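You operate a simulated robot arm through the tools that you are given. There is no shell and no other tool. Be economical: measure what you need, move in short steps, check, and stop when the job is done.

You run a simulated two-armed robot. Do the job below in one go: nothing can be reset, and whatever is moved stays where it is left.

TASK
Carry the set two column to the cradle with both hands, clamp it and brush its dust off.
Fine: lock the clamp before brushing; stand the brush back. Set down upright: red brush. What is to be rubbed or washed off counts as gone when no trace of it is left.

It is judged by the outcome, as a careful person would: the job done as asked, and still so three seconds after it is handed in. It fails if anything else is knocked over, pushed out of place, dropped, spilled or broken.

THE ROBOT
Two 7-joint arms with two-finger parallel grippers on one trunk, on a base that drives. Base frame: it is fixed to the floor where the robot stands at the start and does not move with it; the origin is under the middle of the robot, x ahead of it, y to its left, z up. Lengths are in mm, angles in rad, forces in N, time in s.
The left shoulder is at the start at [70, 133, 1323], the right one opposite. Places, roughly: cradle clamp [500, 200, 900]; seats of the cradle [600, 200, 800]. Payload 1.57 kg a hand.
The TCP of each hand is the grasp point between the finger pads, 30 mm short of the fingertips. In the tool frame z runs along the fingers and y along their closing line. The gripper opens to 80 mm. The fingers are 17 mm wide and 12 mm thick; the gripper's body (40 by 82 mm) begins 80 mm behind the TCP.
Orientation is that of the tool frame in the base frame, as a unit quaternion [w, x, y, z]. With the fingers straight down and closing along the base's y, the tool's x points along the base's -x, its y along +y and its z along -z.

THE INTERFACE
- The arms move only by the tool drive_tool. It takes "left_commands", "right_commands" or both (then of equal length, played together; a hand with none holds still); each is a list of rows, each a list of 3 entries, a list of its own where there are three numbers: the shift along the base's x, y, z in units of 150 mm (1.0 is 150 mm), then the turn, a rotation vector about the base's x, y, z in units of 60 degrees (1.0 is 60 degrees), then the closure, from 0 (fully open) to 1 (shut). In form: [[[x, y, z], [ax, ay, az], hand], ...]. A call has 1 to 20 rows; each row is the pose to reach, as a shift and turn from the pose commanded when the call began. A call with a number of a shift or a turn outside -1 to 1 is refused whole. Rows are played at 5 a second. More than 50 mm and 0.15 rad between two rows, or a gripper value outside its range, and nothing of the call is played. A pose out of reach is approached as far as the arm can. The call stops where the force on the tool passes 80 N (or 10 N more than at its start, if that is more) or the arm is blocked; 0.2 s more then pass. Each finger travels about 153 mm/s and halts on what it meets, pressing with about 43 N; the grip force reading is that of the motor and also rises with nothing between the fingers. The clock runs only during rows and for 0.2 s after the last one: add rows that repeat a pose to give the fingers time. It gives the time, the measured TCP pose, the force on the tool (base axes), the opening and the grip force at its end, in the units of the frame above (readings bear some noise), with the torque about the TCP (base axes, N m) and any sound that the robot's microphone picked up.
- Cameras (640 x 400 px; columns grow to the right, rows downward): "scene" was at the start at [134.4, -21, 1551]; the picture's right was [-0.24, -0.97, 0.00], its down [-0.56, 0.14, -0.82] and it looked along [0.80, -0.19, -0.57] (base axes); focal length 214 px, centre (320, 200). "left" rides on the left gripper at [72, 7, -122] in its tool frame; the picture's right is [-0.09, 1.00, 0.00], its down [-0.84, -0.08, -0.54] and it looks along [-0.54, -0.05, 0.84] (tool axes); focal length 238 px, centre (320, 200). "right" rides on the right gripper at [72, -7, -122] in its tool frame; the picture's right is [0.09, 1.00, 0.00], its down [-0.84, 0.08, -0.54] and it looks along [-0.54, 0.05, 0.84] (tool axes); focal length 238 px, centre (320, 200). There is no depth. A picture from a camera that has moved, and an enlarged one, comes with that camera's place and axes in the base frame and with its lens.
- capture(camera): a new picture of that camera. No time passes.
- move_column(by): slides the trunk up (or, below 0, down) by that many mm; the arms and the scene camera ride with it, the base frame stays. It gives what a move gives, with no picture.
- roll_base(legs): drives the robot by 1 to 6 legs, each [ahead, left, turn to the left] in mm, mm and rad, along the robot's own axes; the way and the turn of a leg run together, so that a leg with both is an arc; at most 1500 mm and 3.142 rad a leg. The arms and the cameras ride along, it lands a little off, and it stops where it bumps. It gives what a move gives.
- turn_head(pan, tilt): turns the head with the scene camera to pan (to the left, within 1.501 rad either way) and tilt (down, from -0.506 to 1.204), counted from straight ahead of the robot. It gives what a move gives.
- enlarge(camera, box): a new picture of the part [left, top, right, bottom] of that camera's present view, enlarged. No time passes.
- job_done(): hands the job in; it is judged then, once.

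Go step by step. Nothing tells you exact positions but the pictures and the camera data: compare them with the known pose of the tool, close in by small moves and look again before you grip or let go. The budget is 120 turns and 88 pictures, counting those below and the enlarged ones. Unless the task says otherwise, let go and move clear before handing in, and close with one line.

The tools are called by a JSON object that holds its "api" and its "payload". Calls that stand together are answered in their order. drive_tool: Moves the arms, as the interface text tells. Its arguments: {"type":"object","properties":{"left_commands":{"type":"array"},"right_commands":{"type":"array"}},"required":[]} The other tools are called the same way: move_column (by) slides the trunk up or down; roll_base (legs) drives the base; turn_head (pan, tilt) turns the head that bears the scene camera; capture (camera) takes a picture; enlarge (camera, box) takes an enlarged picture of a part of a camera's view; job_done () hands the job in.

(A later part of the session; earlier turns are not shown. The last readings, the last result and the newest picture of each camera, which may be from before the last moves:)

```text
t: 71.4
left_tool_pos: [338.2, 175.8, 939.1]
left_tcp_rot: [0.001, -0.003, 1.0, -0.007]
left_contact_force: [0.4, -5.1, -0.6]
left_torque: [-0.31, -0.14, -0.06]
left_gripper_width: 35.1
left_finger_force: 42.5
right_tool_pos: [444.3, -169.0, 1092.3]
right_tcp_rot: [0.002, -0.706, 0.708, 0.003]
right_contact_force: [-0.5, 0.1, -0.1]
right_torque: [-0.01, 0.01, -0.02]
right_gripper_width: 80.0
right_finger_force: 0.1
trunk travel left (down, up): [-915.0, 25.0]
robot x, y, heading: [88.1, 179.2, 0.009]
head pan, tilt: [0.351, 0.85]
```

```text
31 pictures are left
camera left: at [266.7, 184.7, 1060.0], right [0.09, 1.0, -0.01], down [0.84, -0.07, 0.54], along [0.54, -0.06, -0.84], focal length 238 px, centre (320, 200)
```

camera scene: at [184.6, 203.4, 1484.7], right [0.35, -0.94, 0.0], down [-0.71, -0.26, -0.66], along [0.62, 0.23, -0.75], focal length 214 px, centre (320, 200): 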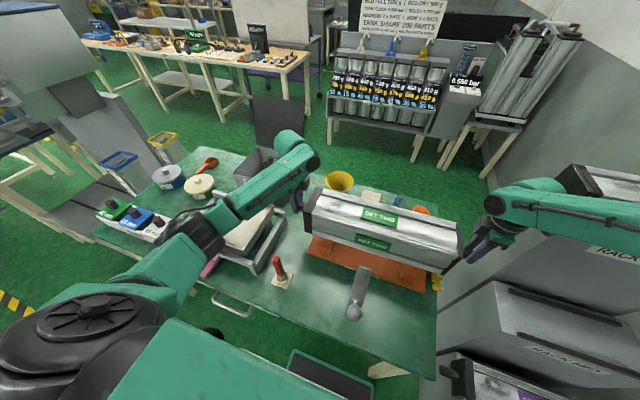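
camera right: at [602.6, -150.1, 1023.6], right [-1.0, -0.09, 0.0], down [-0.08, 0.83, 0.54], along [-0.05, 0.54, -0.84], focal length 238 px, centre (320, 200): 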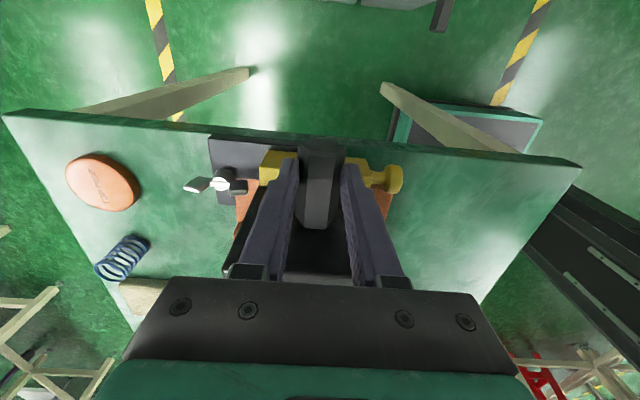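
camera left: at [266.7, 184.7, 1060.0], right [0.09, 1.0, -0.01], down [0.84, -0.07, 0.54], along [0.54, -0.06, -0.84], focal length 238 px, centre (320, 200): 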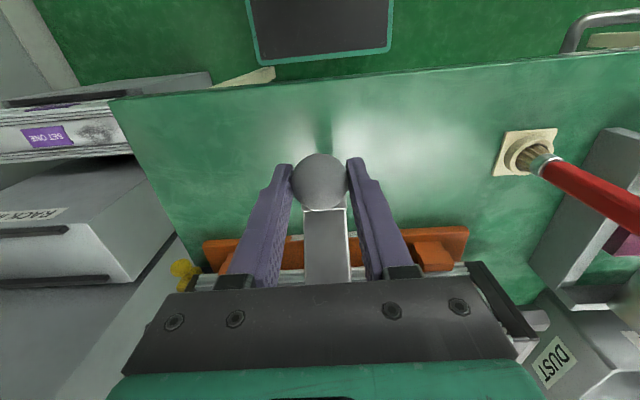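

{"api": "drive_tool", "payload": {"left_commands": [[[0.05, 0, 0.041], [0, 0, 0], 0.75], [[0.099, 0, 0.082], [0, 0, 0], 0.75], [[0.147, 0, 0.118], [0, 0, 0], 0.75], [[0.196, 0, 0.152], [0, 0, 0], 0.75], [[0.247, 0, 0.183], [0, 0, 0], 0.75], [[0.299, 0, 0.213], [0, 0, 0], 0.75], [[0.353, 0, 0.24], [0, 0, 0], 0.75], [[0.407, 0, 0.264], [0, 0, 0], 0.75], [[0.463, 0, 0.286], [0, 0, 0], 0.75], [[0.519, 0, 0.306], [0, 0, 0], 0.75], [[0.577, 0, 0.323], [0, 0, 0], 0.75], [[0.635, 0, 0.338], [0, 0, 0], 0.75]]}}

{"api": "capture", "payload": {"camera": "left"}}

```text
t: 74.0
left_tool_pos: [429.2, 176.3, 990.3]
left_tcp_rot: [0.004, -0.002, 1.0, -0.006]
left_contact_force: [-11.0, -4.0, 16.7]
left_torque: [0.15, 1.05, 0.01]
left_gripper_width: 35.2
left_finger_force: 42.6
right_tool_pos: [440.2, -169.2, 1094.6]
right_tcp_rot: [0.002, -0.707, 0.708, 0.001]
right_contact_force: [0.4, 0.0, -0.3]
right_torque: [0.06, -0.01, 0.03]
right_gripper_width: 79.9
right_finger_force: 0.1
trunk travel left (down, up): [-915.0, 25.0]
robot x, y, heading: [84.5, 181.6, 0.004]
head pan, tilt: [0.351, 0.85]
```

```text
30 pictures are left
camera left: at [357.5, 184.4, 1111.7], right [0.09, 1.0, -0.01], down [0.83, -0.07, 0.55], along [0.55, -0.06, -0.84], focal length 238 px, centre (320, 200)
```

left: 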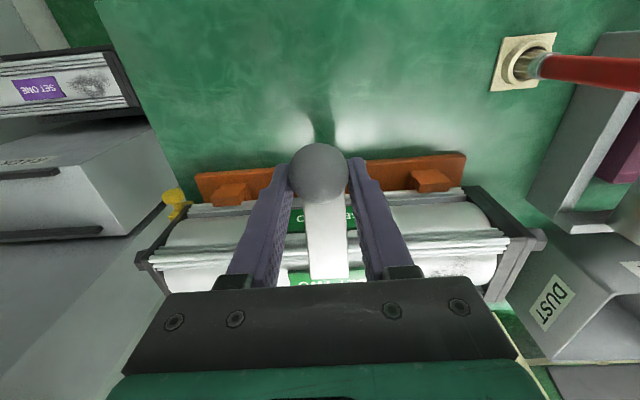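

{"api": "drive_tool", "payload": {"left_commands": [[[0.04, 0, 0.01], [0, 0, 0], 0.75], [[0.08, 0, 0.015], [0, 0, 0], 0.75], [[0.12, 0, 0.02], [0, 0, 0], 0.75], [[0.16, 0, 0.025], [0, 0, 0], 0.75], [[0.2, 0, 0.025], [0, 0, 0], 0.75]]}}

```text
t: 75.2
left_tool_pos: [461.3, 175.9, 993.7]
left_tcp_rot: [0.003, -0.003, 1.0, -0.007]
left_contact_force: [-2.5, -3.5, 10.0]
left_torque: [0.05, 0.26, 0.03]
left_gripper_width: 33.4
left_finger_force: 41.2
right_tool_pos: [442.6, -169.4, 1092.6]
right_tcp_rot: [-0.001, 0.707, -0.707, -0.002]
right_contact_force: [0.5, -0.5, -0.2]
right_torque: [0.02, -0.02, 0.0]
right_gripper_width: 80.0
right_finger_force: 0.0
trunk travel left (down, up): [-915.0, 25.0]
robot x, y, heading: [79.9, 183.7, 0.003]
head pan, tilt: [0.351, 0.85]
```

{"api": "capture", "payload": {"camera": "left"}}

{"api": "enlarge", "payload": {"camera": "scene", "box": [280, 180, 480, 340]}}

```text
29 pictures are left
camera left: at [389.0, 184.5, 1115.0], right [0.09, 1.0, -0.01], down [0.83, -0.07, 0.55], along [0.54, -0.06, -0.84], focal length 238 px, centre (320, 200)
```

left: 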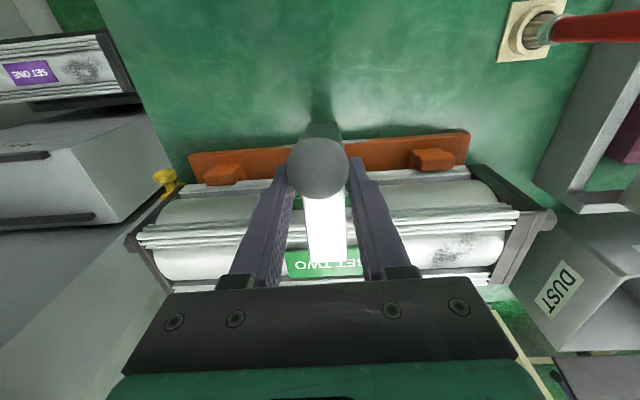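

```text
2.50 times, centred on (380, 260) of scene
camera zoom: at [203.3, 204.9, 1549.2], right [0.35, -0.94, 0.0], down [-0.7, -0.26, -0.66], along [0.62, 0.23, -0.75], focal length 536 px, centre (170, 50)
```

zoom: 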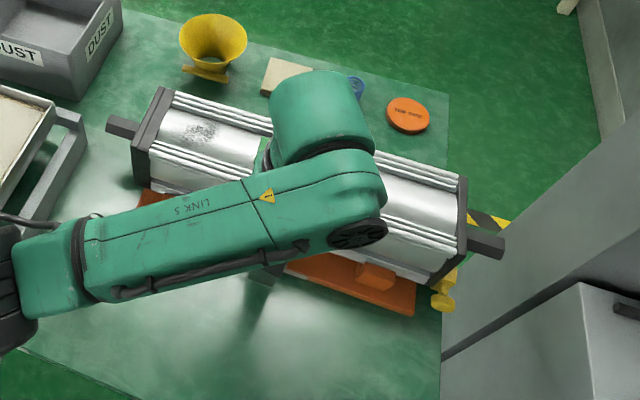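

The ball slipped slightly behind the fingers (ball ≈[447,177,991]). I'll release, go behind it with closed fingers and push it forward.

{"api": "drive_tool", "payload": {"left_commands": [[[0, 0, 0], [0, 0, 0], 0], [[0, 0, 0], [0, 0, 0], 0], [[0, 0, 0], [0, 0, 0], 0], [[0, 0, 0.25], [0, 0, 0], 0], [[0, 0, 0.45], [0, 0, 0], 0], [[-0.2, 0, 0.45], [0, 0, 0], 0.5], [[-0.4, 0, 0.45], [0, 0, 0], 1], [[-0.45, 0, 0.45], [0, 0, 0], 1], [[-0.45, 0, 0.2], [0, 0, 0], 1], [[-0.45, 0, -0.05], [0, 0, 0], 1], [[-0.45, 0, -0.07], [0, 0, 0], 1]]}}

{"api": "capture", "payload": {"camera": "left"}}

```text
t: 77.6
left_tool_pos: [396.3, 177.6, 979.9]
left_tcp_rot: [0.002, -0.003, 1.0, -0.007]
left_contact_force: [-0.1, 0.0, 0.1]
left_torque: [0.01, 0.04, 0.01]
left_gripper_width: 0.1
left_finger_force: 21.1
right_tool_pos: [443.2, -168.5, 1092.8]
right_tcp_rot: [-0.001, 0.707, -0.707, -0.003]
right_contact_force: [-0.6, 0.3, 0.3]
right_torque: [0.01, 0.04, 0.01]
right_gripper_width: 80.0
right_finger_force: 0.0
trunk travel left (down, up): [-915.0, 25.0]
robot x, y, heading: [85.6, 178.7, 0.008]
head pan, tilt: [0.351, 0.85]
```

```text
27 pictures are left
camera left: at [324.6, 186.3, 1103.2], right [0.09, 1.0, -0.01], down [0.84, -0.07, 0.55], along [0.54, -0.06, -0.84], focal length 238 px, centre (320, 200)
```

left: 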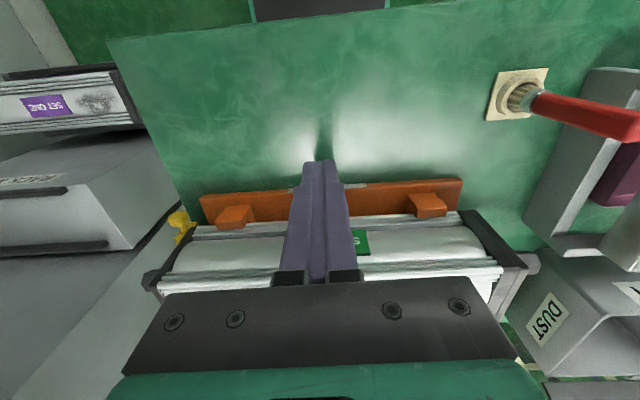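

{"api": "drive_tool", "payload": {"left_commands": [[[0.08, 0, 0], [0, 0, 0], 1], [[0.16, 0, 0], [0, 0, 0], 1], [[0.22, 0, 0], [0, 0, 0], 1], [[0.27, 0, 0], [0, 0, 0], 1], [[0.32, 0, 0], [0, 0, 0], 1], [[0.37, 0, 0], [0, 0, 0], 1], [[0.42, 0, 0], [0, 0, 0], 1]]}}

```text
t: 79.2
left_tool_pos: [453.4, 175.8, 981.9]
left_tcp_rot: [0.0, -0.001, 1.0, -0.006]
left_contact_force: [-19.9, 3.0, -1.1]
left_torque: [-0.06, -0.24, 0.0]
left_gripper_width: 0.0
left_finger_force: 21.4
right_tool_pos: [438.6, -168.3, 1094.0]
right_tcp_rot: [-0.003, 0.707, -0.707, 0.0]
right_contact_force: [0.6, 0.1, -0.3]
right_torque: [-0.03, 0.0, 0.04]
right_gripper_width: 80.2
right_finger_force: 0.1
trunk travel left (down, up): [-915.0, 25.0]
robot x, y, heading: [84.9, 184.7, 0.006]
head pan, tilt: [0.351, 0.85]
```

{"api": "drive_tool", "payload": {"left_commands": [[[0.05, 0, 0], [0, 0, 0], 1], [[0.1, 0, 0], [0, 0, 0], 1], [[0.15, 0, 0], [0, 0, 0], 1], [[0.15, 0, 0], [0, 0, 0], 1]]}}

{"api": "enlarge", "payload": {"camera": "left", "box": [200, 80, 440, 290]}}

```text
t: 80.2
left_tool_pos: [454.2, 175.9, 982.7]
left_tcp_rot: [-0.006, 0.005, 1.0, -0.006]
left_contact_force: [-75.5, 6.1, -13.1]
left_torque: [-0.03, -0.84, -0.03]
left_gripper_width: 0.0
left_finger_force: 21.7
right_tool_pos: [425.7, -166.8, 1099.8]
right_tcp_rot: [0.007, -0.707, 0.707, -0.005]
right_contact_force: [-0.5, 0.1, 1.1]
right_torque: [0.02, 0.0, 0.0]
right_gripper_width: 80.0
right_finger_force: 0.1
trunk travel left (down, up): [-915.0, 25.0]
robot x, y, heading: [84.3, 179.0, 0.001]
head pan, tilt: [0.351, 0.85]
```

```text
1.90 times, centred on (320, 185) of left
camera zoom: at [384.2, 185.8, 1105.6], right [0.1, 0.99, -0.01], down [0.84, -0.08, 0.53], along [0.53, -0.06, -0.85], focal length 454 px, centre (320, 229)
```

zoom: 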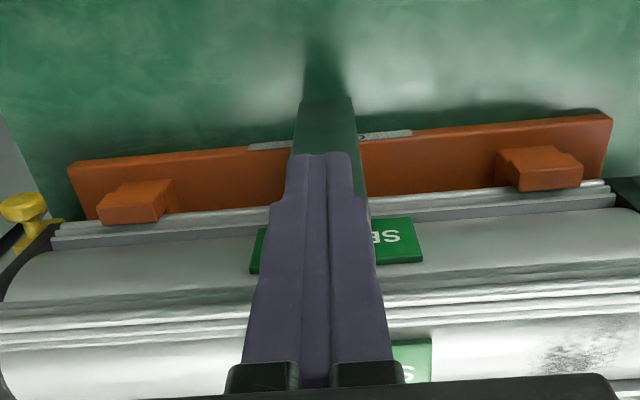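

The clamp is now hard at its closed stop (75 N, ball at x≈480). I back off and look.

{"api": "drive_tool", "payload": {"left_commands": [[[-0.2, 0, 0], [0, 0, 0], 1], [[-0.4, 0, 0], [0, 0, 0], 1], [[-0.5, 0.1, 0.2], [0, 0, 0], 1], [[-0.5, 0.4, 0.4], [0, 0, 0], 0.5], [[-0.5, 0.7, 0.5], [0, 0, 0], 0], [[-0.5, 1, 0.5], [0, 0, 0], 0], [[-0.5, 1, 0.5], [0, 0, 0], 0]]}}

{"api": "turn_head", "payload": {"pan": 0.15, "tilt": 0.95}}

{"api": "capture", "payload": {"camera": "scene"}}

```text
refused: row 4 steps farther than a row can; nothing moved
```

```text
t: 81.0
left_tool_pos: [454.3, 176.1, 982.2]
left_tcp_rot: [-0.005, 0.004, 1.0, -0.005]
left_contact_force: [-77.2, 6.2, -10.3]
left_torque: [-0.06, -0.83, 0.03]
left_gripper_width: 0.0
left_finger_force: 22.1
right_tool_pos: [426.4, -165.3, 1099.0]
right_tcp_rot: [-0.007, 0.707, -0.707, 0.004]
right_contact_force: [-0.4, 0.8, -0.5]
right_torque: [0.01, 0.02, 0.03]
right_gripper_width: 80.2
right_finger_force: 0.1
trunk travel left (down, up): [-915.0, 25.0]
robot x, y, heading: [80.5, 175.8, 0.006]
head pan, tilt: [0.15, 0.949]
```

```text
25 pictures are left
camera scene: at [177.5, 192.1, 1543.5], right [0.15, -0.99, 0.0], down [-0.79, -0.13, -0.6], along [0.59, 0.09, -0.8], focal length 214 px, centre (320, 200)
```

scene: 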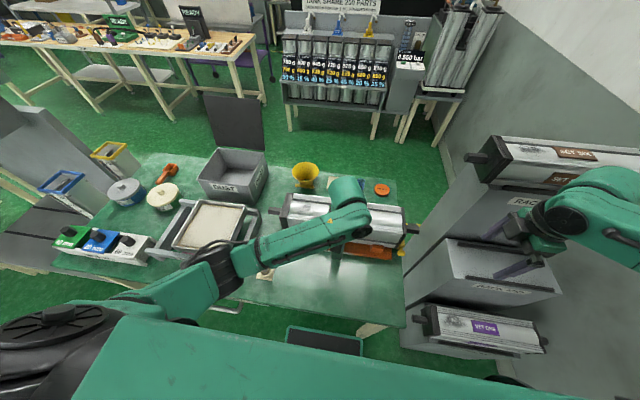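

{"api": "drive_tool", "payload": {"left_commands": [[[-0.2, 0, 0], [0, 0, 0], 1], [[-0.45, 0, 0], [0, 0, 0], 1], [[-0.5, 0.1, 0.2], [0, 0, 0], 1], [[-0.5, 0.3, 0.4], [0, 0, 0], 0.7], [[-0.5, 0.55, 0.5], [0, 0, 0], 0], [[-0.5, 0.8, 0.5], [0, 0, 0], 0], [[-0.5, 1, 0.5], [0, 0, 0], 0]]}}

{"api": "enlarge", "payload": {"camera": "scene", "box": [230, 160, 430, 300]}}

```text
t: 82.6
left_tool_pos: [406.3, 329.1, 1058.6]
left_tcp_rot: [0.001, -0.002, 1.0, -0.007]
left_contact_force: [0.3, 0.0, -0.2]
left_torque: [0.01, 0.01, 0.0]
left_gripper_width: 80.1
left_finger_force: 0.2
right_tool_pos: [444.5, -167.3, 1093.0]
right_tcp_rot: [0.001, -0.707, 0.708, 0.001]
right_contact_force: [-0.7, -0.1, -0.1]
right_torque: [-0.01, 0.01, -0.01]
right_gripper_width: 80.1
right_finger_force: 0.1
trunk travel left (down, up): [-915.0, 25.0]
robot x, y, heading: [83.9, 180.2, 0.005]
head pan, tilt: [0.15, 0.949]
```

```text
2.86 times, centred on (330, 230) of scene
camera zoom: at [205.2, 191.7, 1541.4], right [0.15, -0.99, 0.0], down [-0.8, -0.13, -0.58], along [0.57, 0.09, -0.81], focal length 613 px, centre (291, 114)
```

zoom: 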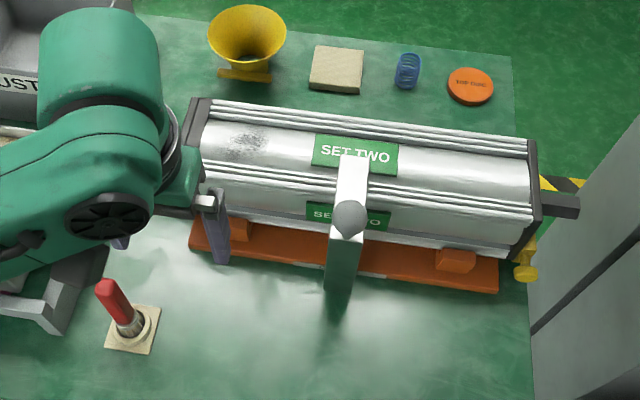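

The clamp is closed across the column and stays. Dust patch on top at about [580,305,947]. Brush handle stands at about [392,416], top ≈930. I move the left hand above it and look.

{"api": "drive_tool", "payload": {"left_commands": [[[0, 0.3, 0], [0, 0, 0], 0], [[-0.05, 0.58, -0.1], [0, 0, 0], 0], [[-0.09, 0.58, -0.25], [0, 0, 0], 0], [[-0.09, 0.58, -0.25], [0, 0, 0], 0]]}}

{"api": "capture", "payload": {"camera": "left"}}

```text
t: 83.6
left_tool_pos: [390.7, 414.7, 1020.5]
left_tcp_rot: [0.001, -0.002, 1.0, -0.006]
left_contact_force: [0.3, 0.1, 0.1]
left_torque: [0.01, 0.02, 0.0]
left_gripper_width: 80.1
left_finger_force: 0.0
right_tool_pos: [444.0, -168.6, 1092.3]
right_tcp_rot: [-0.001, 0.707, -0.707, -0.003]
right_contact_force: [-0.1, 0.3, 0.0]
right_torque: [0.02, -0.03, 0.0]
right_gripper_width: 80.2
right_finger_force: 0.0
trunk travel left (down, up): [-915.0, 25.0]
robot x, y, heading: [85.6, 180.5, 0.008]
head pan, tilt: [0.15, 0.949]
```

```text
23 pictures are left
camera left: at [319.0, 423.7, 1142.4], right [0.09, 1.0, -0.01], down [0.84, -0.07, 0.54], along [0.54, -0.06, -0.84], focal length 238 px, centre (320, 200)
```

left: 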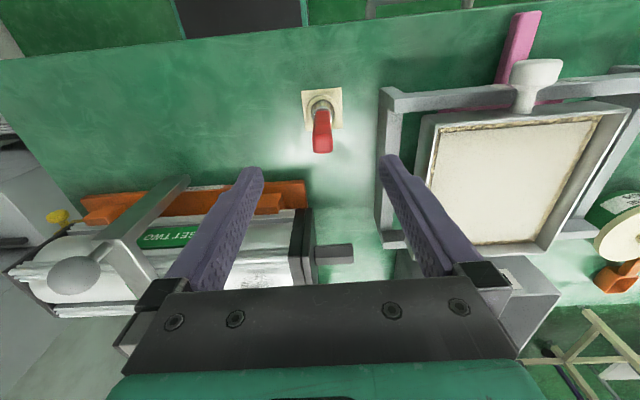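

Brush is vertical at [395,415], top ≈930. I descend with fingers half open and grip the handle.

{"api": "drive_tool", "payload": {"left_commands": [[[0.029, 0, -0.1], [0, 0, 0], 0.35], [[0.029, 0, -0.4], [0, 0, 0], 0.35], [[0.029, 0, -0.65], [0, 0, 0], 0.35], [[0.029, 0, -0.8], [0, 0, 0], 0.35], [[0.029, 0, -0.8], [0, 0, 0], 0.35]]}}

{"api": "capture", "payload": {"camera": "left"}}

```text
t: 84.8
left_tool_pos: [395.5, 412.1, 899.8]
left_tcp_rot: [0.001, -0.002, 1.0, -0.007]
left_contact_force: [-0.1, 0.2, -0.5]
left_torque: [0.01, -0.02, 0.0]
left_gripper_width: 52.0
left_finger_force: 0.1
right_tool_pos: [443.6, -167.9, 1093.7]
right_tcp_rot: [-0.001, 0.707, -0.707, -0.002]
right_contact_force: [-0.3, 0.1, 1.1]
right_torque: [0.04, 0.0, 0.03]
right_gripper_width: 80.1
right_finger_force: 0.1
trunk travel left (down, up): [-915.0, 25.0]
robot x, y, heading: [84.2, 177.6, 0.006]
head pan, tilt: [0.15, 0.949]
```

```text
22 pictures are left
camera left: at [323.9, 421.7, 1021.2], right [0.09, 1.0, -0.01], down [0.84, -0.07, 0.54], along [0.54, -0.06, -0.84], focal length 238 px, centre (320, 200)
```

left: 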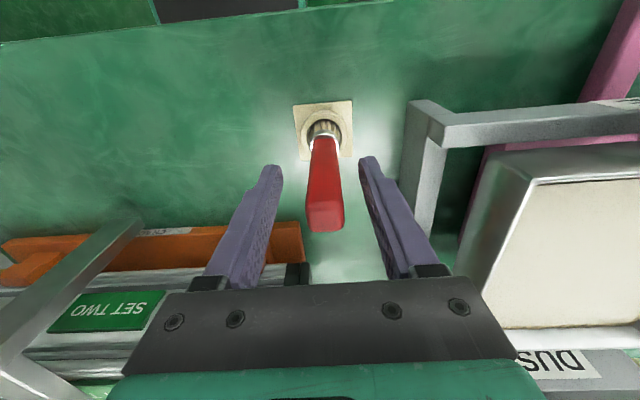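

{"api": "drive_tool", "payload": {"left_commands": [[[0, 0.01, 0], [0, 0, 0], 0.35], [[0, 0.01, 0], [0, 0, 0], 0.6], [[0, 0.01, 0], [0, 0, 0], 1], [[0, 0.01, 0], [0, 0, 0], 1], [[0, 0.01, 0], [0, 0, 0], 1]]}}

{"api": "drive_tool", "payload": {"left_commands": [[[0, 0, 0.15], [0, 0, 0], 1], [[0, 0, 0.4], [0, 0, 0], 1], [[0, 0, 0.7], [0, 0, 0], 1], [[0, 0, 1], [0, 0, 0], 1], [[0, 0, 1], [0, 0, 0], 1]]}}

{"api": "capture", "payload": {"camera": "left"}}

{"api": "enlarge", "payload": {"camera": "scene", "box": [230, 160, 430, 300]}}

```text
t: 86.0
left_tool_pos: [396.0, 414.8, 899.3]
left_tcp_rot: [0.001, -0.003, 1.0, -0.006]
left_contact_force: [0.9, 1.8, 1.0]
left_torque: [0.29, -0.07, 0.01]
left_gripper_width: 19.2
left_finger_force: 33.3
right_tool_pos: [444.5, -167.6, 1093.2]
right_tcp_rot: [0.002, -0.707, 0.707, 0.002]
right_contact_force: [-0.3, 0.4, -0.6]
right_torque: [-0.02, 0.05, -0.01]
right_gripper_width: 79.8
right_finger_force: 0.1
trunk travel left (down, up): [-915.0, 25.0]
robot x, y, heading: [82.5, 178.0, 0.005]
head pan, tilt: [0.15, 0.949]
```

```text
t: 87.2
left_tool_pos: [399.0, 415.1, 1049.6]
left_tcp_rot: [0.002, -0.003, 1.0, -0.006]
left_contact_force: [0.4, 0.3, -0.9]
left_torque: [0.01, 0.02, 0.03]
left_gripper_width: 19.4
left_finger_force: 33.3
right_tool_pos: [443.9, -168.7, 1093.6]
right_tcp_rot: [0.0, -0.707, 0.707, 0.002]
right_contact_force: [0.6, -0.2, -0.1]
right_torque: [0.01, -0.02, -0.02]
right_gripper_width: 80.2
right_finger_force: 0.0
trunk travel left (down, up): [-915.0, 25.0]
robot x, y, heading: [83.7, 181.0, -0.0]
head pan, tilt: [0.15, 0.949]
```

```text
21 pictures are left
camera left: at [326.8, 423.4, 1171.5], right [0.09, 1.0, -0.01], down [0.84, -0.07, 0.54], along [0.54, -0.06, -0.84], focal length 238 px, centre (320, 200)
```

left: 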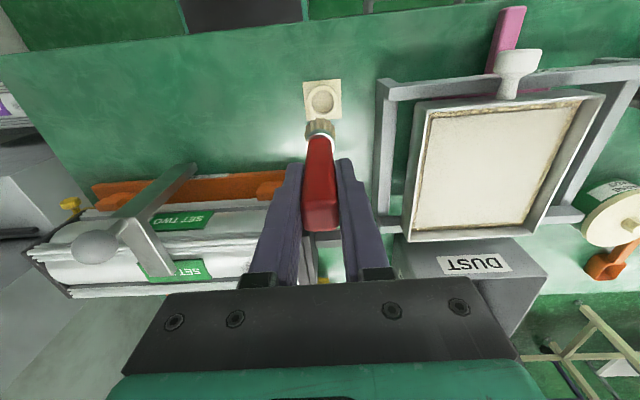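

```text
2.86 times, centred on (330, 230) of scene
camera zoom: at [204.2, 190.1, 1541.5], right [0.15, -0.99, 0.0], down [-0.8, -0.13, -0.58], along [0.58, 0.09, -0.81], focal length 613 px, centre (291, 114)
```

zoom: 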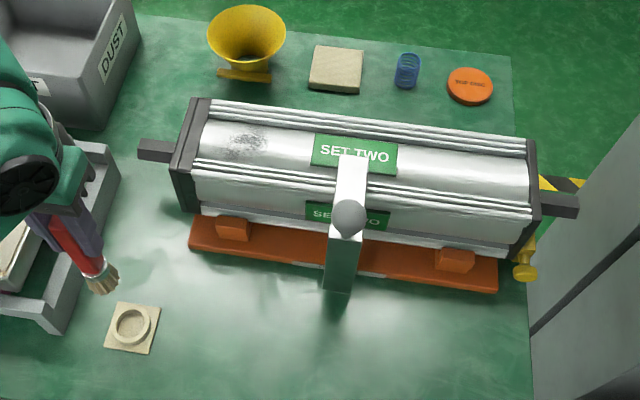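

Brush is in hand, tip ~119 mm below the TCP. I carry it over the dust patch (x 553–600, y 275–330).

{"api": "drive_tool", "payload": {"left_commands": [[[0, 0, 0.3], [0, 0, 0], 1], [[0.25, -0.1, 0.3], [0, 0, 0], 1], [[0.5, -0.2, 0.3], [0, 0, 0], 1], [[0.75, -0.35, 0.3], [0, 0, 0], 1], [[1, -0.5, 0.3], [0, 0, 0], 1], [[1, -0.5, 0.3], [0, 0, 0], 1]]}}

{"api": "drive_tool", "payload": {"left_commands": [[[0.18, -0.1, 0], [0, 0, 0], 1], [[0.18, -0.1, -0.07], [0, 0, 0], 1], [[0.18, -0.1, -0.1], [0, 0, 0], 1]]}}

{"api": "enlarge", "payload": {"camera": "left", "box": [200, 60, 440, 280]}}

```text
t: 88.6
left_tool_pos: [546.9, 337.2, 1095.3]
left_tcp_rot: [0.001, -0.003, 1.0, -0.007]
left_contact_force: [0.6, -0.2, -0.5]
left_torque: [0.01, -0.05, 0.01]
left_gripper_width: 18.9
left_finger_force: 33.4
left hand out of reach, approached as far as the arm can: row 1
right_tool_pos: [442.4, -167.6, 1093.0]
right_tcp_rot: [0.002, -0.707, 0.707, 0.002]
right_contact_force: [-0.2, 0.6, -0.1]
right_torque: [-0.01, 0.03, 0.0]
right_gripper_width: 80.0
right_finger_force: 0.0
trunk travel left (down, up): [-915.0, 25.0]
robot x, y, heading: [88.7, 176.8, 0.009]
head pan, tilt: [0.15, 0.949]
```

```text
t: 89.4
left_tool_pos: [572.6, 324.5, 1081.3]
left_tcp_rot: [0.002, -0.002, 1.0, -0.007]
left_contact_force: [-0.5, -0.3, 0.1]
left_torque: [-0.02, 0.01, 0.0]
left_gripper_width: 19.3
left_finger_force: 33.3
right_tool_pos: [442.8, -167.8, 1093.0]
right_tcp_rot: [-0.001, 0.707, -0.707, -0.001]
right_contact_force: [1.4, -0.1, -0.2]
right_torque: [-0.03, -0.01, -0.01]
right_gripper_width: 80.1
right_finger_force: 0.2
trunk travel left (down, up): [-915.0, 25.0]
robot x, y, heading: [83.2, 178.5, 0.005]
head pan, tilt: [0.15, 0.949]
```

```text
1.82 times, centred on (320, 170) of left
camera zoom: at [500.5, 333.3, 1202.6], right [0.09, 1.0, -0.01], down [0.84, -0.07, 0.55], along [0.54, -0.06, -0.84], focal length 433 px, centre (320, 254)
```

zoom: 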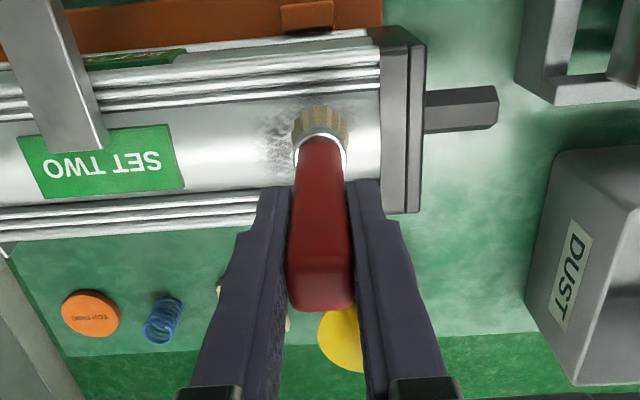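

Brush head is just above the patch. I lower it gently until it touches.

{"api": "drive_tool", "payload": {"left_commands": [[[0.03, 0, -0.03], [0, 0, 0], 1], [[0.03, 0, -0.06], [0, 0, 0], 1], [[0.03, 0, -0.08], [0, 0, 0], 1], [[0.03, 0, -0.1], [0, 0, 0], 1]]}}

```text
t: 90.4
left_tool_pos: [578.6, 324.2, 1064.8]
left_tcp_rot: [0.001, -0.002, 1.0, -0.007]
left_contact_force: [-0.9, 0.7, -1.9]
left_torque: [0.0, 0.02, -0.01]
left_gripper_width: 19.2
left_finger_force: 33.5
right_tool_pos: [443.5, -167.0, 1091.9]
right_tcp_rot: [-0.001, 0.707, -0.707, -0.002]
right_contact_force: [0.1, 0.4, 0.7]
right_torque: [0.0, 0.02, -0.01]
right_gripper_width: 79.8
right_finger_force: 0.2
trunk travel left (down, up): [-915.0, 25.0]
robot x, y, heading: [85.1, 181.1, 0.001]
head pan, tilt: [0.15, 0.949]
```

{"api": "drive_tool", "payload": {"left_commands": [[[0, 0, -0.02], [0, 0, 0], 1], [[0, 0, -0.04], [0, 0, 0], 1], [[0, 0, -0.06], [0, 0, 0], 1]]}}

```text
t: 91.2
left_tool_pos: [578.2, 325.1, 1055.3]
left_tcp_rot: [0.001, -0.003, 1.0, -0.006]
left_contact_force: [0.3, 0.0, -0.1]
left_torque: [-0.03, 0.02, 0.01]
left_gripper_width: 19.0
left_finger_force: 32.8
right_tool_pos: [444.7, -166.8, 1092.3]
right_tcp_rot: [-0.001, 0.707, -0.707, -0.003]
right_contact_force: [-0.7, 0.6, -0.2]
right_torque: [-0.03, -0.02, -0.03]
right_gripper_width: 79.9
right_finger_force: 0.0
trunk travel left (down, up): [-915.0, 25.0]
robot x, y, heading: [82.1, 179.5, 0.009]
head pan, tilt: [0.15, 0.949]
```

{"api": "drive_tool", "payload": {"left_commands": [[[0, 0, -0.02], [0, 0, 0], 1], [[0, 0, -0.04], [0, 0, 0], 1], [[0, 0, -0.06], [0, 0, 0], 1]]}}

{"api": "enlarge", "payload": {"camera": "left", "box": [220, 60, 420, 220]}}

```text
t: 92.0
left_tool_pos: [579.6, 325.4, 1046.6]
left_tcp_rot: [0.001, -0.002, 1.0, -0.007]
left_contact_force: [-1.5, 0.5, -0.6]
left_torque: [-0.01, -0.01, 0.0]
left_gripper_width: 19.2
left_finger_force: 33.5
right_tool_pos: [444.6, -167.4, 1092.4]
right_tcp_rot: [0.001, -0.707, 0.707, 0.003]
right_contact_force: [-0.5, -0.1, -0.1]
right_torque: [-0.01, 0.03, 0.04]
right_gripper_width: 80.1
right_finger_force: 0.1
trunk travel left (down, up): [-915.0, 25.0]
robot x, y, heading: [82.2, 177.0, 0.007]
head pan, tilt: [0.15, 0.949]
```

```text
2.50 times, centred on (320, 140) of left
camera zoom: at [506.3, 334.2, 1168.1], right [0.09, 1.0, -0.01], down [0.84, -0.07, 0.54], along [0.54, -0.06, -0.84], focal length 596 px, centre (320, 350)
```

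zoom: 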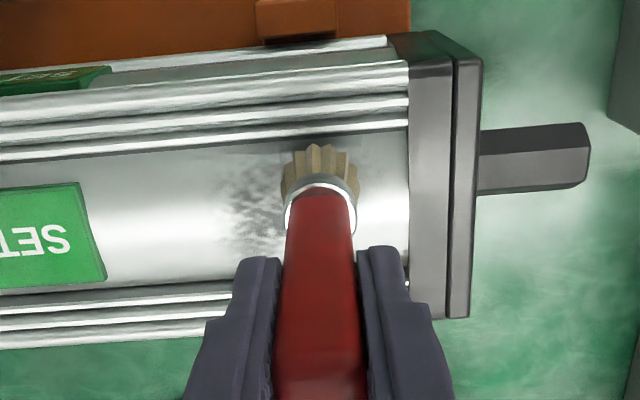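

No contact yet; continue lowering.

{"api": "drive_tool", "payload": {"left_commands": [[[0, 0, -0.02], [0, 0, 0], 1], [[0, 0, -0.04], [0, 0, 0], 1], [[0, 0, -0.06], [0, 0, 0], 1]]}}

```text
t: 92.8
left_tool_pos: [575.4, 324.3, 1040.8]
left_tcp_rot: [0.005, -0.002, 1.0, -0.007]
left_contact_force: [2.8, 0.8, 30.5]
left_torque: [0.22, -0.04, 0.04]
left_gripper_width: 19.4
left_finger_force: 33.5
right_tool_pos: [440.9, -167.9, 1093.9]
right_tcp_rot: [0.003, -0.707, 0.707, 0.001]
right_contact_force: [-0.1, 0.2, 0.2]
right_torque: [0.0, 0.01, 0.0]
right_gripper_width: 79.5
right_finger_force: 0.1
trunk travel left (down, up): [-915.0, 25.0]
robot x, y, heading: [82.9, 176.5, 0.007]
head pan, tilt: [0.15, 0.949]
```

Contact found (TCP z≈1041). I brush lightly along y, then on neighbouring lines.

{"api": "drive_tool", "payload": {"left_commands": [[[0.01, 0.02, 0.013], [0, 0, 0], 1], [[0.01, -0.08, 0.013], [0, 0, 0], 1], [[0.01, -0.18, 0.013], [0, 0, 0], 1], [[0.01, -0.28, 0.013], [0, 0, 0], 1], [[0.01, -0.38, 0.013], [0, 0, 0], 1], [[0.06, -0.38, 0.013], [0, 0, 0], 1], [[0.1, -0.38, 0.013], [0, 0, 0], 1], [[0.1, -0.28, 0.013], [0, 0, 0], 1], [[0.1, -0.18, 0.013], [0, 0, 0], 1], [[0.1, -0.08, 0.013], [0, 0, 0], 1], [[0.1, 0.05, 0.013], [0, 0, 0], 1], [[0.05, 0.05, 0.013], [0, 0, 0], 1], [[0, 0.05, 0.01], [0, 0, 0], 1], [[-0.05, 0.05, 0.01], [0, 0, 0], 1], [[-0.05, -0.05, 0.01], [0, 0, 0], 1], [[-0.05, -0.15, 0.01], [0, 0, 0], 1], [[-0.05, -0.25, 0.01], [0, 0, 0], 1], [[-0.05, -0.38, 0.01], [0, 0, 0], 1]]}}

{"api": "enlarge", "payload": {"camera": "left", "box": [260, 60, 460, 220]}}

```text
t: 96.6
left_tool_pos: [568.3, 268.6, 1040.1]
left_tcp_rot: [0.002, -0.002, 1.0, -0.007]
left_contact_force: [0.0, 6.3, 18.2]
left_torque: [0.89, 0.13, -0.01]
left_gripper_width: 19.5
left_finger_force: 33.7
right_tool_pos: [441.8, -167.9, 1094.9]
right_tcp_rot: [0.002, -0.707, 0.707, 0.001]
right_contact_force: [-0.6, -0.7, 0.1]
right_torque: [-0.02, 0.02, 0.0]
right_gripper_width: 80.2
right_finger_force: 0.1
trunk travel left (down, up): [-915.0, 25.0]
robot x, y, heading: [83.9, 179.0, 0.009]
head pan, tilt: [0.15, 0.949]
```

```text
2.50 times, centred on (360, 140) of left
camera zoom: at [495.9, 277.8, 1162.2], right [0.09, 1.0, -0.01], down [0.84, -0.07, 0.55], along [0.54, -0.06, -0.84], focal length 596 px, centre (220, 350)
```

zoom: 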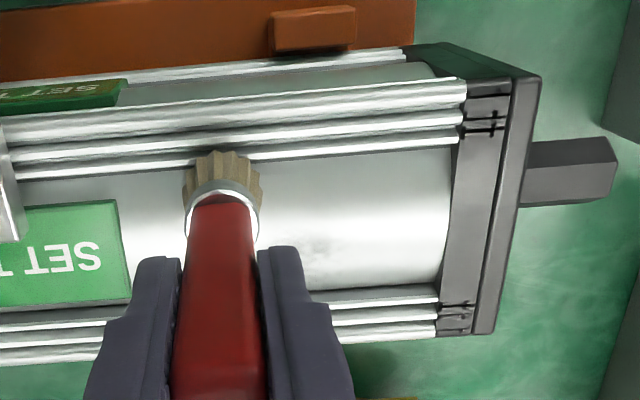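

Most dust is gone; a faint trace remains near [599,304]. I brush lines at x≈590, 600 and 610.

{"api": "drive_tool", "payload": {"left_commands": [[[0.08, 0, 0], [0, 0, 0], 1], [[0.15, 0, 0], [0, 0, 0], 1], [[0.15, 0.12, 0], [0, 0, 0], 1], [[0.15, 0.24, 0], [0, 0, 0], 1], [[0.15, 0.36, 0], [0, 0, 0], 1], [[0.15, 0.46, 0], [0, 0, 0], 1], [[0.21, 0.46, 0], [0, 0, 0], 1], [[0.21, 0.34, 0], [0, 0, 0], 1], [[0.21, 0.22, 0], [0, 0, 0], 1], [[0.21, 0.1, 0], [0, 0, 0], 1], [[0.21, 0, 0], [0, 0, 0], 1], [[0.28, 0, 0], [0, 0, 0], 1], [[0.28, 0.12, 0], [0, 0, 0], 1], [[0.28, 0.24, 0], [0, 0, 0], 1], [[0.28, 0.36, 0], [0, 0, 0], 1], [[0.28, 0.46, 0], [0, 0, 0], 1], [[0.28, 0.46, 0.2], [0, 0, 0], 1], [[0.1, 0.46, 0.3], [0, 0, 0], 1], [[-0.1, 0.6, 0.3], [0, 0, 0], 1]]}}

{"api": "enlarge", "payload": {"camera": "left", "box": [160, 100, 360, 260]}}

```text
t: 100.6
left_tool_pos: [553.7, 359.3, 1084.0]
left_tcp_rot: [0.001, -0.002, 1.0, -0.007]
left_contact_force: [0.2, 0.5, 0.1]
left_torque: [-0.02, -0.02, -0.01]
left_gripper_width: 19.2
left_finger_force: 33.4
right_tool_pos: [442.2, -167.6, 1093.1]
right_tcp_rot: [0.002, -0.707, 0.707, 0.002]
right_contact_force: [0.1, 0.0, 0.0]
right_torque: [0.01, 0.0, -0.01]
right_gripper_width: 80.4
right_finger_force: 0.1
trunk travel left (down, up): [-915.0, 25.0]
robot x, y, heading: [83.9, 174.9, 0.005]
head pan, tilt: [0.15, 0.949]
```

```text
2.50 times, centred on (260, 180) of left
camera zoom: at [481.5, 368.9, 1205.8], right [0.09, 1.0, -0.01], down [0.84, -0.07, 0.54], along [0.54, -0.06, -0.84], focal length 596 px, centre (470, 250)
```

zoom: 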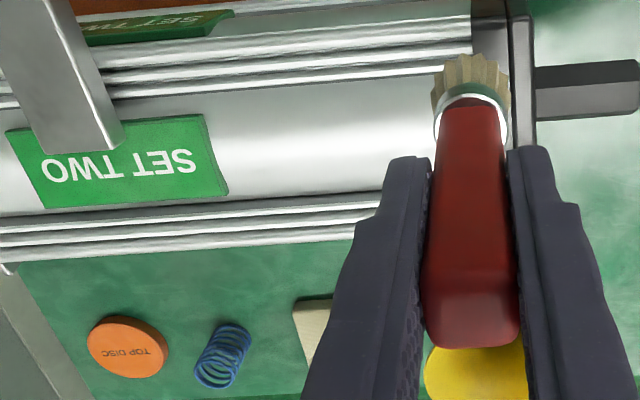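

The top face now looks clean. I carry the brush back over its socket.

{"api": "drive_tool", "payload": {"left_commands": [[[-0.25, 0.08, 0], [0, 0, 0], 1], [[-0.5, 0.16, 0], [0, 0, 0], 1], [[-0.75, 0.25, -0.05], [0, 0, 0], 1], [[-1, 0.33, -0.15], [0, 0, 0], 1], [[-1, 0.37, -0.25], [0, 0, 0], 1], [[-1, 0.37, -0.25], [0, 0, 0], 1]]}}

{"api": "enlarge", "payload": {"camera": "left", "box": [240, 40, 400, 240]}}

{"api": "enlarge", "payload": {"camera": "scene", "box": [260, 180, 420, 280]}}

```text
t: 102.0
left_tool_pos: [405.8, 414.0, 1045.0]
left_tcp_rot: [0.001, -0.003, 1.0, -0.007]
left_contact_force: [-0.2, -1.3, -1.4]
left_torque: [0.0, 0.01, 0.01]
left_gripper_width: 19.4
left_finger_force: 33.6
right_tool_pos: [444.6, -168.5, 1093.3]
right_tcp_rot: [-0.001, 0.707, -0.707, -0.002]
right_contact_force: [0.5, -0.4, -0.1]
right_torque: [-0.02, 0.01, 0.01]
right_gripper_width: 80.1
right_finger_force: 0.1
trunk travel left (down, up): [-915.0, 25.0]
robot x, y, heading: [83.1, 178.0, 0.005]
head pan, tilt: [0.15, 0.949]
```

```text
2.00 times, centred on (320, 140) of left
camera zoom: at [333.9, 423.4, 1167.4], right [0.09, 1.0, -0.01], down [0.84, -0.07, 0.54], along [0.54, -0.06, -0.84], focal length 477 px, centre (320, 320)
```

zoom: 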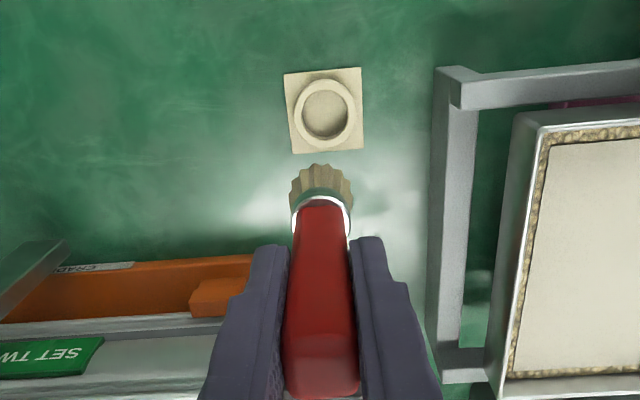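

```text
4.00 times, centred on (340, 230) of scene
camera zoom: at [205.6, 190.5, 1541.4], right [0.15, -0.99, 0.0], down [-0.8, -0.13, -0.58], along [0.57, 0.09, -0.81], focal length 858 px, centre (240, 80)
```

zoom: 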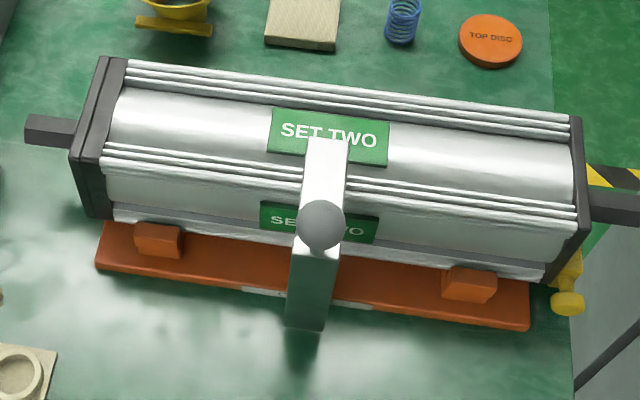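

Column is spotless from here. Lowering the brush into its socket at the pose where it was taken.

{"api": "drive_tool", "payload": {"left_commands": [[[-0.065, 0.005, -0.1], [0, 0, 0], 1], [[-0.065, 0.005, -0.4], [0, 0, 0], 1], [[-0.065, 0.005, -0.7], [0, 0, 0], 1], [[-0.065, 0.005, -0.8], [0, 0, 0], 1], [[-0.065, 0.005, -0.8], [0, 0, 0], 1]]}}

{"api": "enlarge", "payload": {"camera": "left", "box": [260, 60, 400, 200]}}

```text
t: 103.2
left_tool_pos: [394.5, 417.5, 924.5]
left_tcp_rot: [0.001, -0.003, 1.0, -0.007]
left_contact_force: [-0.1, 0.7, -0.3]
left_torque: [0.02, 0.01, 0.0]
left_gripper_width: 19.5
left_finger_force: 33.3
right_tool_pos: [444.6, -168.4, 1093.7]
right_tcp_rot: [0.002, -0.707, 0.708, 0.002]
right_contact_force: [0.0, -0.5, 0.0]
right_torque: [0.0, 0.03, 0.04]
right_gripper_width: 80.0
right_finger_force: 0.1
trunk travel left (down, up): [-915.0, 25.0]
robot x, y, heading: [83.4, 182.5, -0.001]
head pan, tilt: [0.15, 0.949]
```

```text
2.86 times, centred on (330, 130) of left
camera zoom: at [323.2, 425.8, 1047.1], right [0.09, 1.0, -0.01], down [0.84, -0.07, 0.54], along [0.54, -0.06, -0.84], focal length 681 px, centre (291, 400)
```

zoom: 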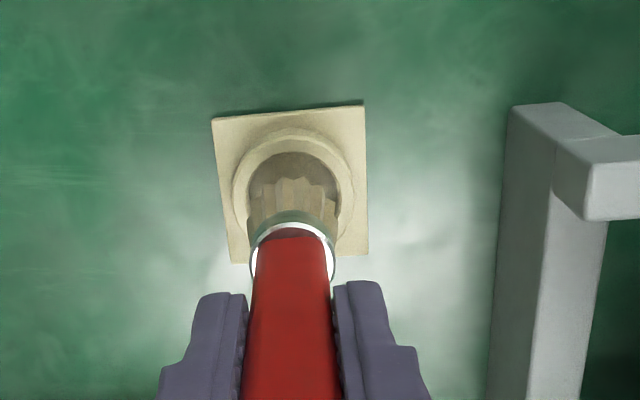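

Well lined up. Final descent in small steps.

{"api": "drive_tool", "payload": {"left_commands": [[[0.005, 0, -0.05], [0, 0, 0], 1], [[0.005, 0, -0.1], [0, 0, 0], 1], [[0.005, 0, -0.14], [0, 0, 0], 1], [[0.005, 0, -0.16], [0, 0, 0], 1], [[0.005, 0, -0.16], [0, 0, 0], 1]]}}

{"api": "enlarge", "payload": {"camera": "left", "box": [260, 60, 400, 200]}}

```text
t: 104.4
left_tool_pos: [394.5, 415.9, 904.3]
left_tcp_rot: [0.003, -0.003, 1.0, -0.004]
left_contact_force: [-1.5, 3.7, 28.8]
left_torque: [0.25, -0.32, 0.02]
left_gripper_width: 19.8
left_finger_force: 32.6
right_tool_pos: [441.4, -168.4, 1092.2]
right_tcp_rot: [0.003, -0.707, 0.708, 0.001]
right_contact_force: [0.5, 0.7, -0.1]
right_torque: [-0.01, 0.01, -0.01]
right_gripper_width: 80.0
right_finger_force: 0.2
trunk travel left (down, up): [-915.0, 25.0]
robot x, y, heading: [84.9, 177.2, 0.003]
head pan, tilt: [0.15, 0.949]
```

```text
2.86 times, centred on (330, 130) of left
camera zoom: at [322.4, 423.8, 1026.2], right [0.09, 1.0, -0.01], down [0.83, -0.07, 0.55], along [0.55, -0.06, -0.84], focal length 681 px, centre (291, 400)
```

zoom: 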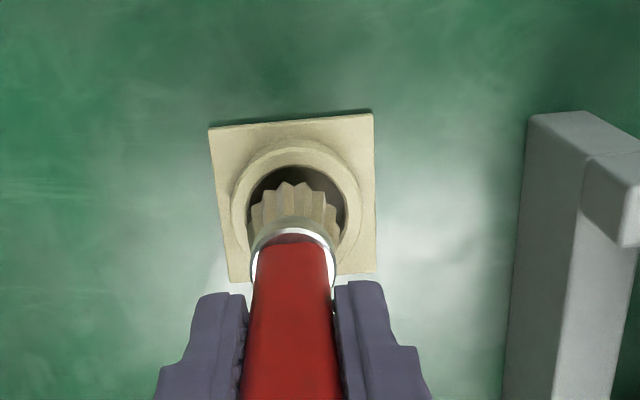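

It met resistance 5 mm high, with the brush a few mm too far in +x (gap on the near side). I lift slightly, shift -4 mm in x, and lower again.

{"api": "drive_tool", "payload": {"left_commands": [[[0, 0, 0.06], [0, 0, 0], 1], [[-0.03, 0, 0.06], [0, 0, 0], 1], [[-0.03, 0, 0.02], [0, 0, 0], 1], [[-0.03, 0, -0.01], [0, 0, 0], 1], [[-0.03, 0, -0.01], [0, 0, 0], 1]]}}

{"api": "enlarge", "payload": {"camera": "left", "box": [260, 60, 400, 200]}}

```text
t: 105.6
left_tool_pos: [391.8, 414.0, 903.8]
left_tcp_rot: [0.005, -0.003, 1.0, -0.005]
left_contact_force: [-0.7, 3.8, 30.1]
left_torque: [-0.16, 0.01, -0.05]
left_gripper_width: 19.3
left_finger_force: 33.3
right_tool_pos: [439.7, -168.5, 1093.1]
right_tcp_rot: [0.003, -0.707, 0.708, 0.001]
right_contact_force: [0.0, 0.0, 0.2]
right_torque: [0.01, 0.02, 0.01]
right_gripper_width: 79.8
right_finger_force: 0.1
trunk travel left (down, up): [-915.0, 25.0]
robot x, y, heading: [78.3, 180.2, 0.001]
head pan, tilt: [0.15, 0.949]
```

```text
2.86 times, centred on (330, 130) of left
camera zoom: at [318.5, 422.7, 1025.3], right [0.09, 1.0, -0.01], down [0.83, -0.07, 0.55], along [0.55, -0.06, -0.83], focal length 681 px, centre (291, 400)
```

zoom: 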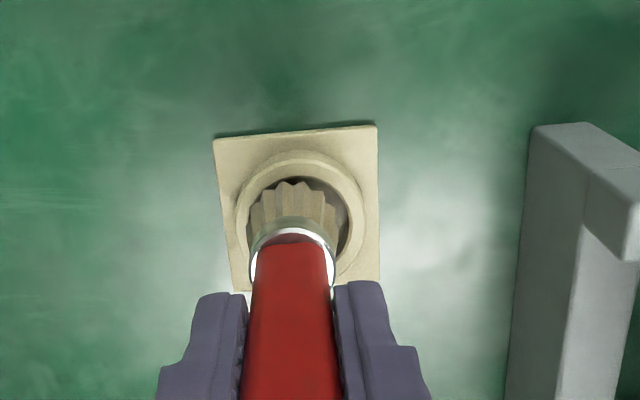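

Still about 904. I lift 5 mm, centre better (+1.5 mm y, +1 mm x) and lower again to see if the height changes.

{"api": "drive_tool", "payload": {"left_commands": [[[0, 0, 0.06], [0, 0, 0], 1], [[0.007, 0.012, 0.06], [0, 0, 0], 1], [[0.007, 0.012, 0.03], [0, 0, 0], 1], [[0.007, 0.012, 0.01], [0, 0, 0], 1], [[0.007, 0.012, 0.01], [0, 0, 0], 1]]}}

{"api": "enlarge", "payload": {"camera": "left", "box": [290, 100, 360, 170]}}

```text
t: 106.8
left_tool_pos: [393.0, 416.3, 902.9]
left_tcp_rot: [0.001, -0.003, 1.0, -0.006]
left_contact_force: [0.8, 0.8, -0.2]
left_torque: [0.01, -0.03, -0.03]
left_gripper_width: 18.8
left_finger_force: 33.1
right_tool_pos: [443.2, -166.9, 1092.4]
right_tcp_rot: [0.002, -0.707, 0.707, 0.002]
right_contact_force: [0.3, -0.5, -0.3]
right_torque: [0.0, -0.03, -0.01]
right_gripper_width: 80.1
right_finger_force: 0.0
trunk travel left (down, up): [-915.0, 25.0]
robot x, y, heading: [86.0, 180.1, 0.003]
head pan, tilt: [0.15, 0.949]
```

```text
5.71 times, centred on (325, 135) of left
camera zoom: at [321.2, 425.3, 1024.9], right [0.09, 1.0, -0.01], down [0.84, -0.07, 0.54], along [0.54, -0.06, -0.84], focal length 1362 px, centre (291, 571)
```

zoom: 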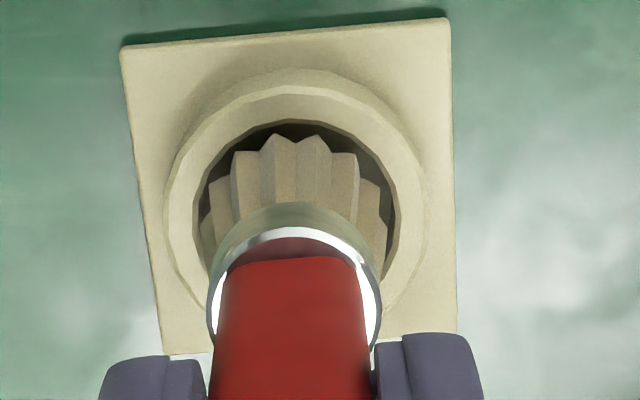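

Now there is no contact at 903, and it is well centred: earlier it was on the rim. I lower the last few mm.

{"api": "drive_tool", "payload": {"left_commands": [[[0, 0, -0.015], [0, 0, 0], 1], [[0, 0, -0.03], [0, 0, 0], 1], [[0, 0, -0.04], [0, 0, 0], 1], [[0, 0, -0.04], [0, 0, 0], 1]]}}

```text
t: 107.8
left_tool_pos: [393.1, 416.4, 896.5]
left_tcp_rot: [0.001, -0.003, 1.0, -0.007]
left_contact_force: [0.8, 0.1, -0.9]
left_torque: [-0.03, 0.0, -0.01]
left_gripper_width: 19.2
left_finger_force: 33.7
right_tool_pos: [443.5, -167.4, 1093.0]
right_tcp_rot: [0.002, -0.707, 0.707, 0.002]
right_contact_force: [0.4, -1.0, 0.4]
right_torque: [0.0, 0.02, 0.03]
right_gripper_width: 80.1
right_finger_force: 0.0
trunk travel left (down, up): [-915.0, 25.0]
robot x, y, heading: [85.2, 180.0, 0.006]
head pan, tilt: [0.15, 0.949]
```

{"api": "drive_tool", "payload": {"left_commands": [[[0, 0, -0.015], [0, 0, 0], 1], [[0, 0, -0.03], [0, 0, 0], 1], [[0, 0, -0.03], [0, 0, 0], 1]]}}

```text
t: 108.6
left_tool_pos: [393.6, 417.1, 892.1]
left_tcp_rot: [0.001, -0.003, 1.0, -0.006]
left_contact_force: [-0.4, -0.8, 0.2]
left_torque: [-0.02, -0.02, 0.03]
left_gripper_width: 19.3
left_finger_force: 33.8
right_tool_pos: [444.4, -169.3, 1093.0]
right_tcp_rot: [0.0, -0.707, 0.708, 0.002]
right_contact_force: [0.4, 0.6, 0.6]
right_torque: [0.02, 0.0, 0.01]
right_gripper_width: 79.8
right_finger_force: 0.1
trunk travel left (down, up): [-915.0, 25.0]
robot x, y, heading: [82.9, 178.0, 0.004]
head pan, tilt: [0.15, 0.949]
```

{"api": "drive_tool", "payload": {"left_commands": [[[0, 0, -0.015], [0, 0, 0], 1], [[0, 0, -0.03], [0, 0, 0], 1], [[0, 0, -0.045], [0, 0, 0], 1], [[0, 0, -0.045], [0, 0, 0], 1]]}}

{"api": "enlarge", "payload": {"camera": "left", "box": [270, 100, 370, 240]}}

```text
t: 109.6
left_tool_pos: [392.1, 416.3, 889.4]
left_tcp_rot: [0.007, -0.003, 1.0, -0.005]
left_contact_force: [2.1, 5.2, 48.3]
left_torque: [0.6, -0.08, -0.04]
left_gripper_width: 19.3
left_finger_force: 33.2
right_tool_pos: [439.7, -169.8, 1094.3]
right_tcp_rot: [-0.003, 0.707, -0.707, -0.001]
right_contact_force: [-0.4, 0.3, -0.2]
right_torque: [-0.05, 0.03, 0.03]
right_gripper_width: 80.3
right_finger_force: 0.1
trunk travel left (down, up): [-915.0, 25.0]
robot x, y, heading: [86.4, 181.4, 0.004]
head pan, tilt: [0.15, 0.949]
```

```text
2.86 times, centred on (320, 170) of left
camera zoom: at [319.3, 423.5, 1010.3], right [0.09, 1.0, -0.01], down [0.83, -0.07, 0.55], along [0.55, -0.05, -0.83], focal length 681 px, centre (320, 286)
```

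zoom: 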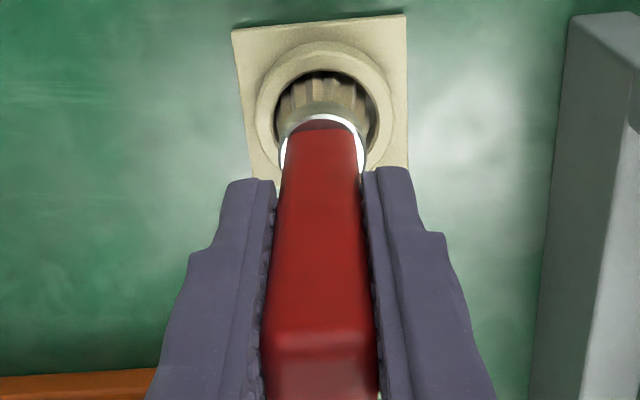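

Seated on the floor of the socket (48 N). I relieve the push, open the fingers and rise straight up.

{"api": "drive_tool", "payload": {"left_commands": [[[0, 0, 0.025], [0, 0, 0], 1], [[0, 0, 0.03], [0, 0, 0], 1], [[0, 0, 0.03], [0, 0, 0], 0.7], [[0, 0, 0.03], [0, 0, 0], 0.5], [[0, 0, 0.03], [0, 0, 0], 0.35], [[0, 0, 0.03], [0, 0, 0], 0.35], [[0, 0, 0.3], [0, 0, 0], 0.35], [[0, 0, 0.6], [0, 0, 0], 0.35], [[0, 0, 0.9], [0, 0, 0], 0.35], [[0, 0, 1], [0, 0, 0], 0.35]]}}

{"api": "capture", "payload": {"camera": "left"}}

```text
t: 111.8
left_tool_pos: [390.5, 414.4, 1037.5]
left_tcp_rot: [0.001, -0.003, 1.0, -0.006]
left_contact_force: [0.4, -1.0, -0.4]
left_torque: [0.01, -0.02, -0.02]
left_gripper_width: 51.9
left_finger_force: 0.1
right_tool_pos: [444.3, -168.3, 1093.1]
right_tcp_rot: [0.001, -0.707, 0.707, 0.002]
right_contact_force: [0.0, 0.5, -0.3]
right_torque: [0.01, -0.02, 0.02]
right_gripper_width: 79.9
right_finger_force: 0.1
trunk travel left (down, up): [-915.0, 25.0]
robot x, y, heading: [84.0, 178.4, 0.0]
head pan, tilt: [0.15, 0.949]
```

```text
8 pictures are left
camera left: at [319.2, 423.7, 1159.3], right [0.09, 1.0, -0.01], down [0.84, -0.07, 0.54], along [0.54, -0.06, -0.84], focal length 238 px, centre (320, 200)
```

left: 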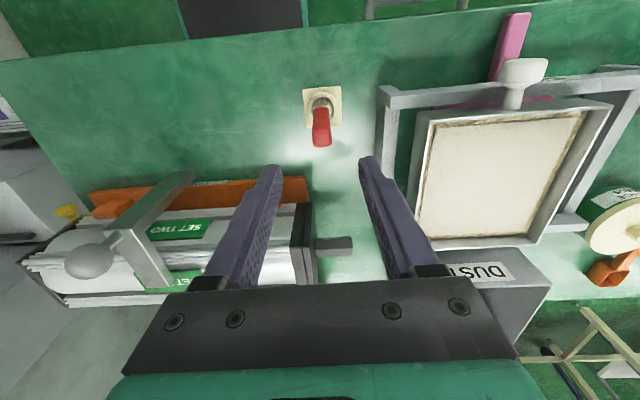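

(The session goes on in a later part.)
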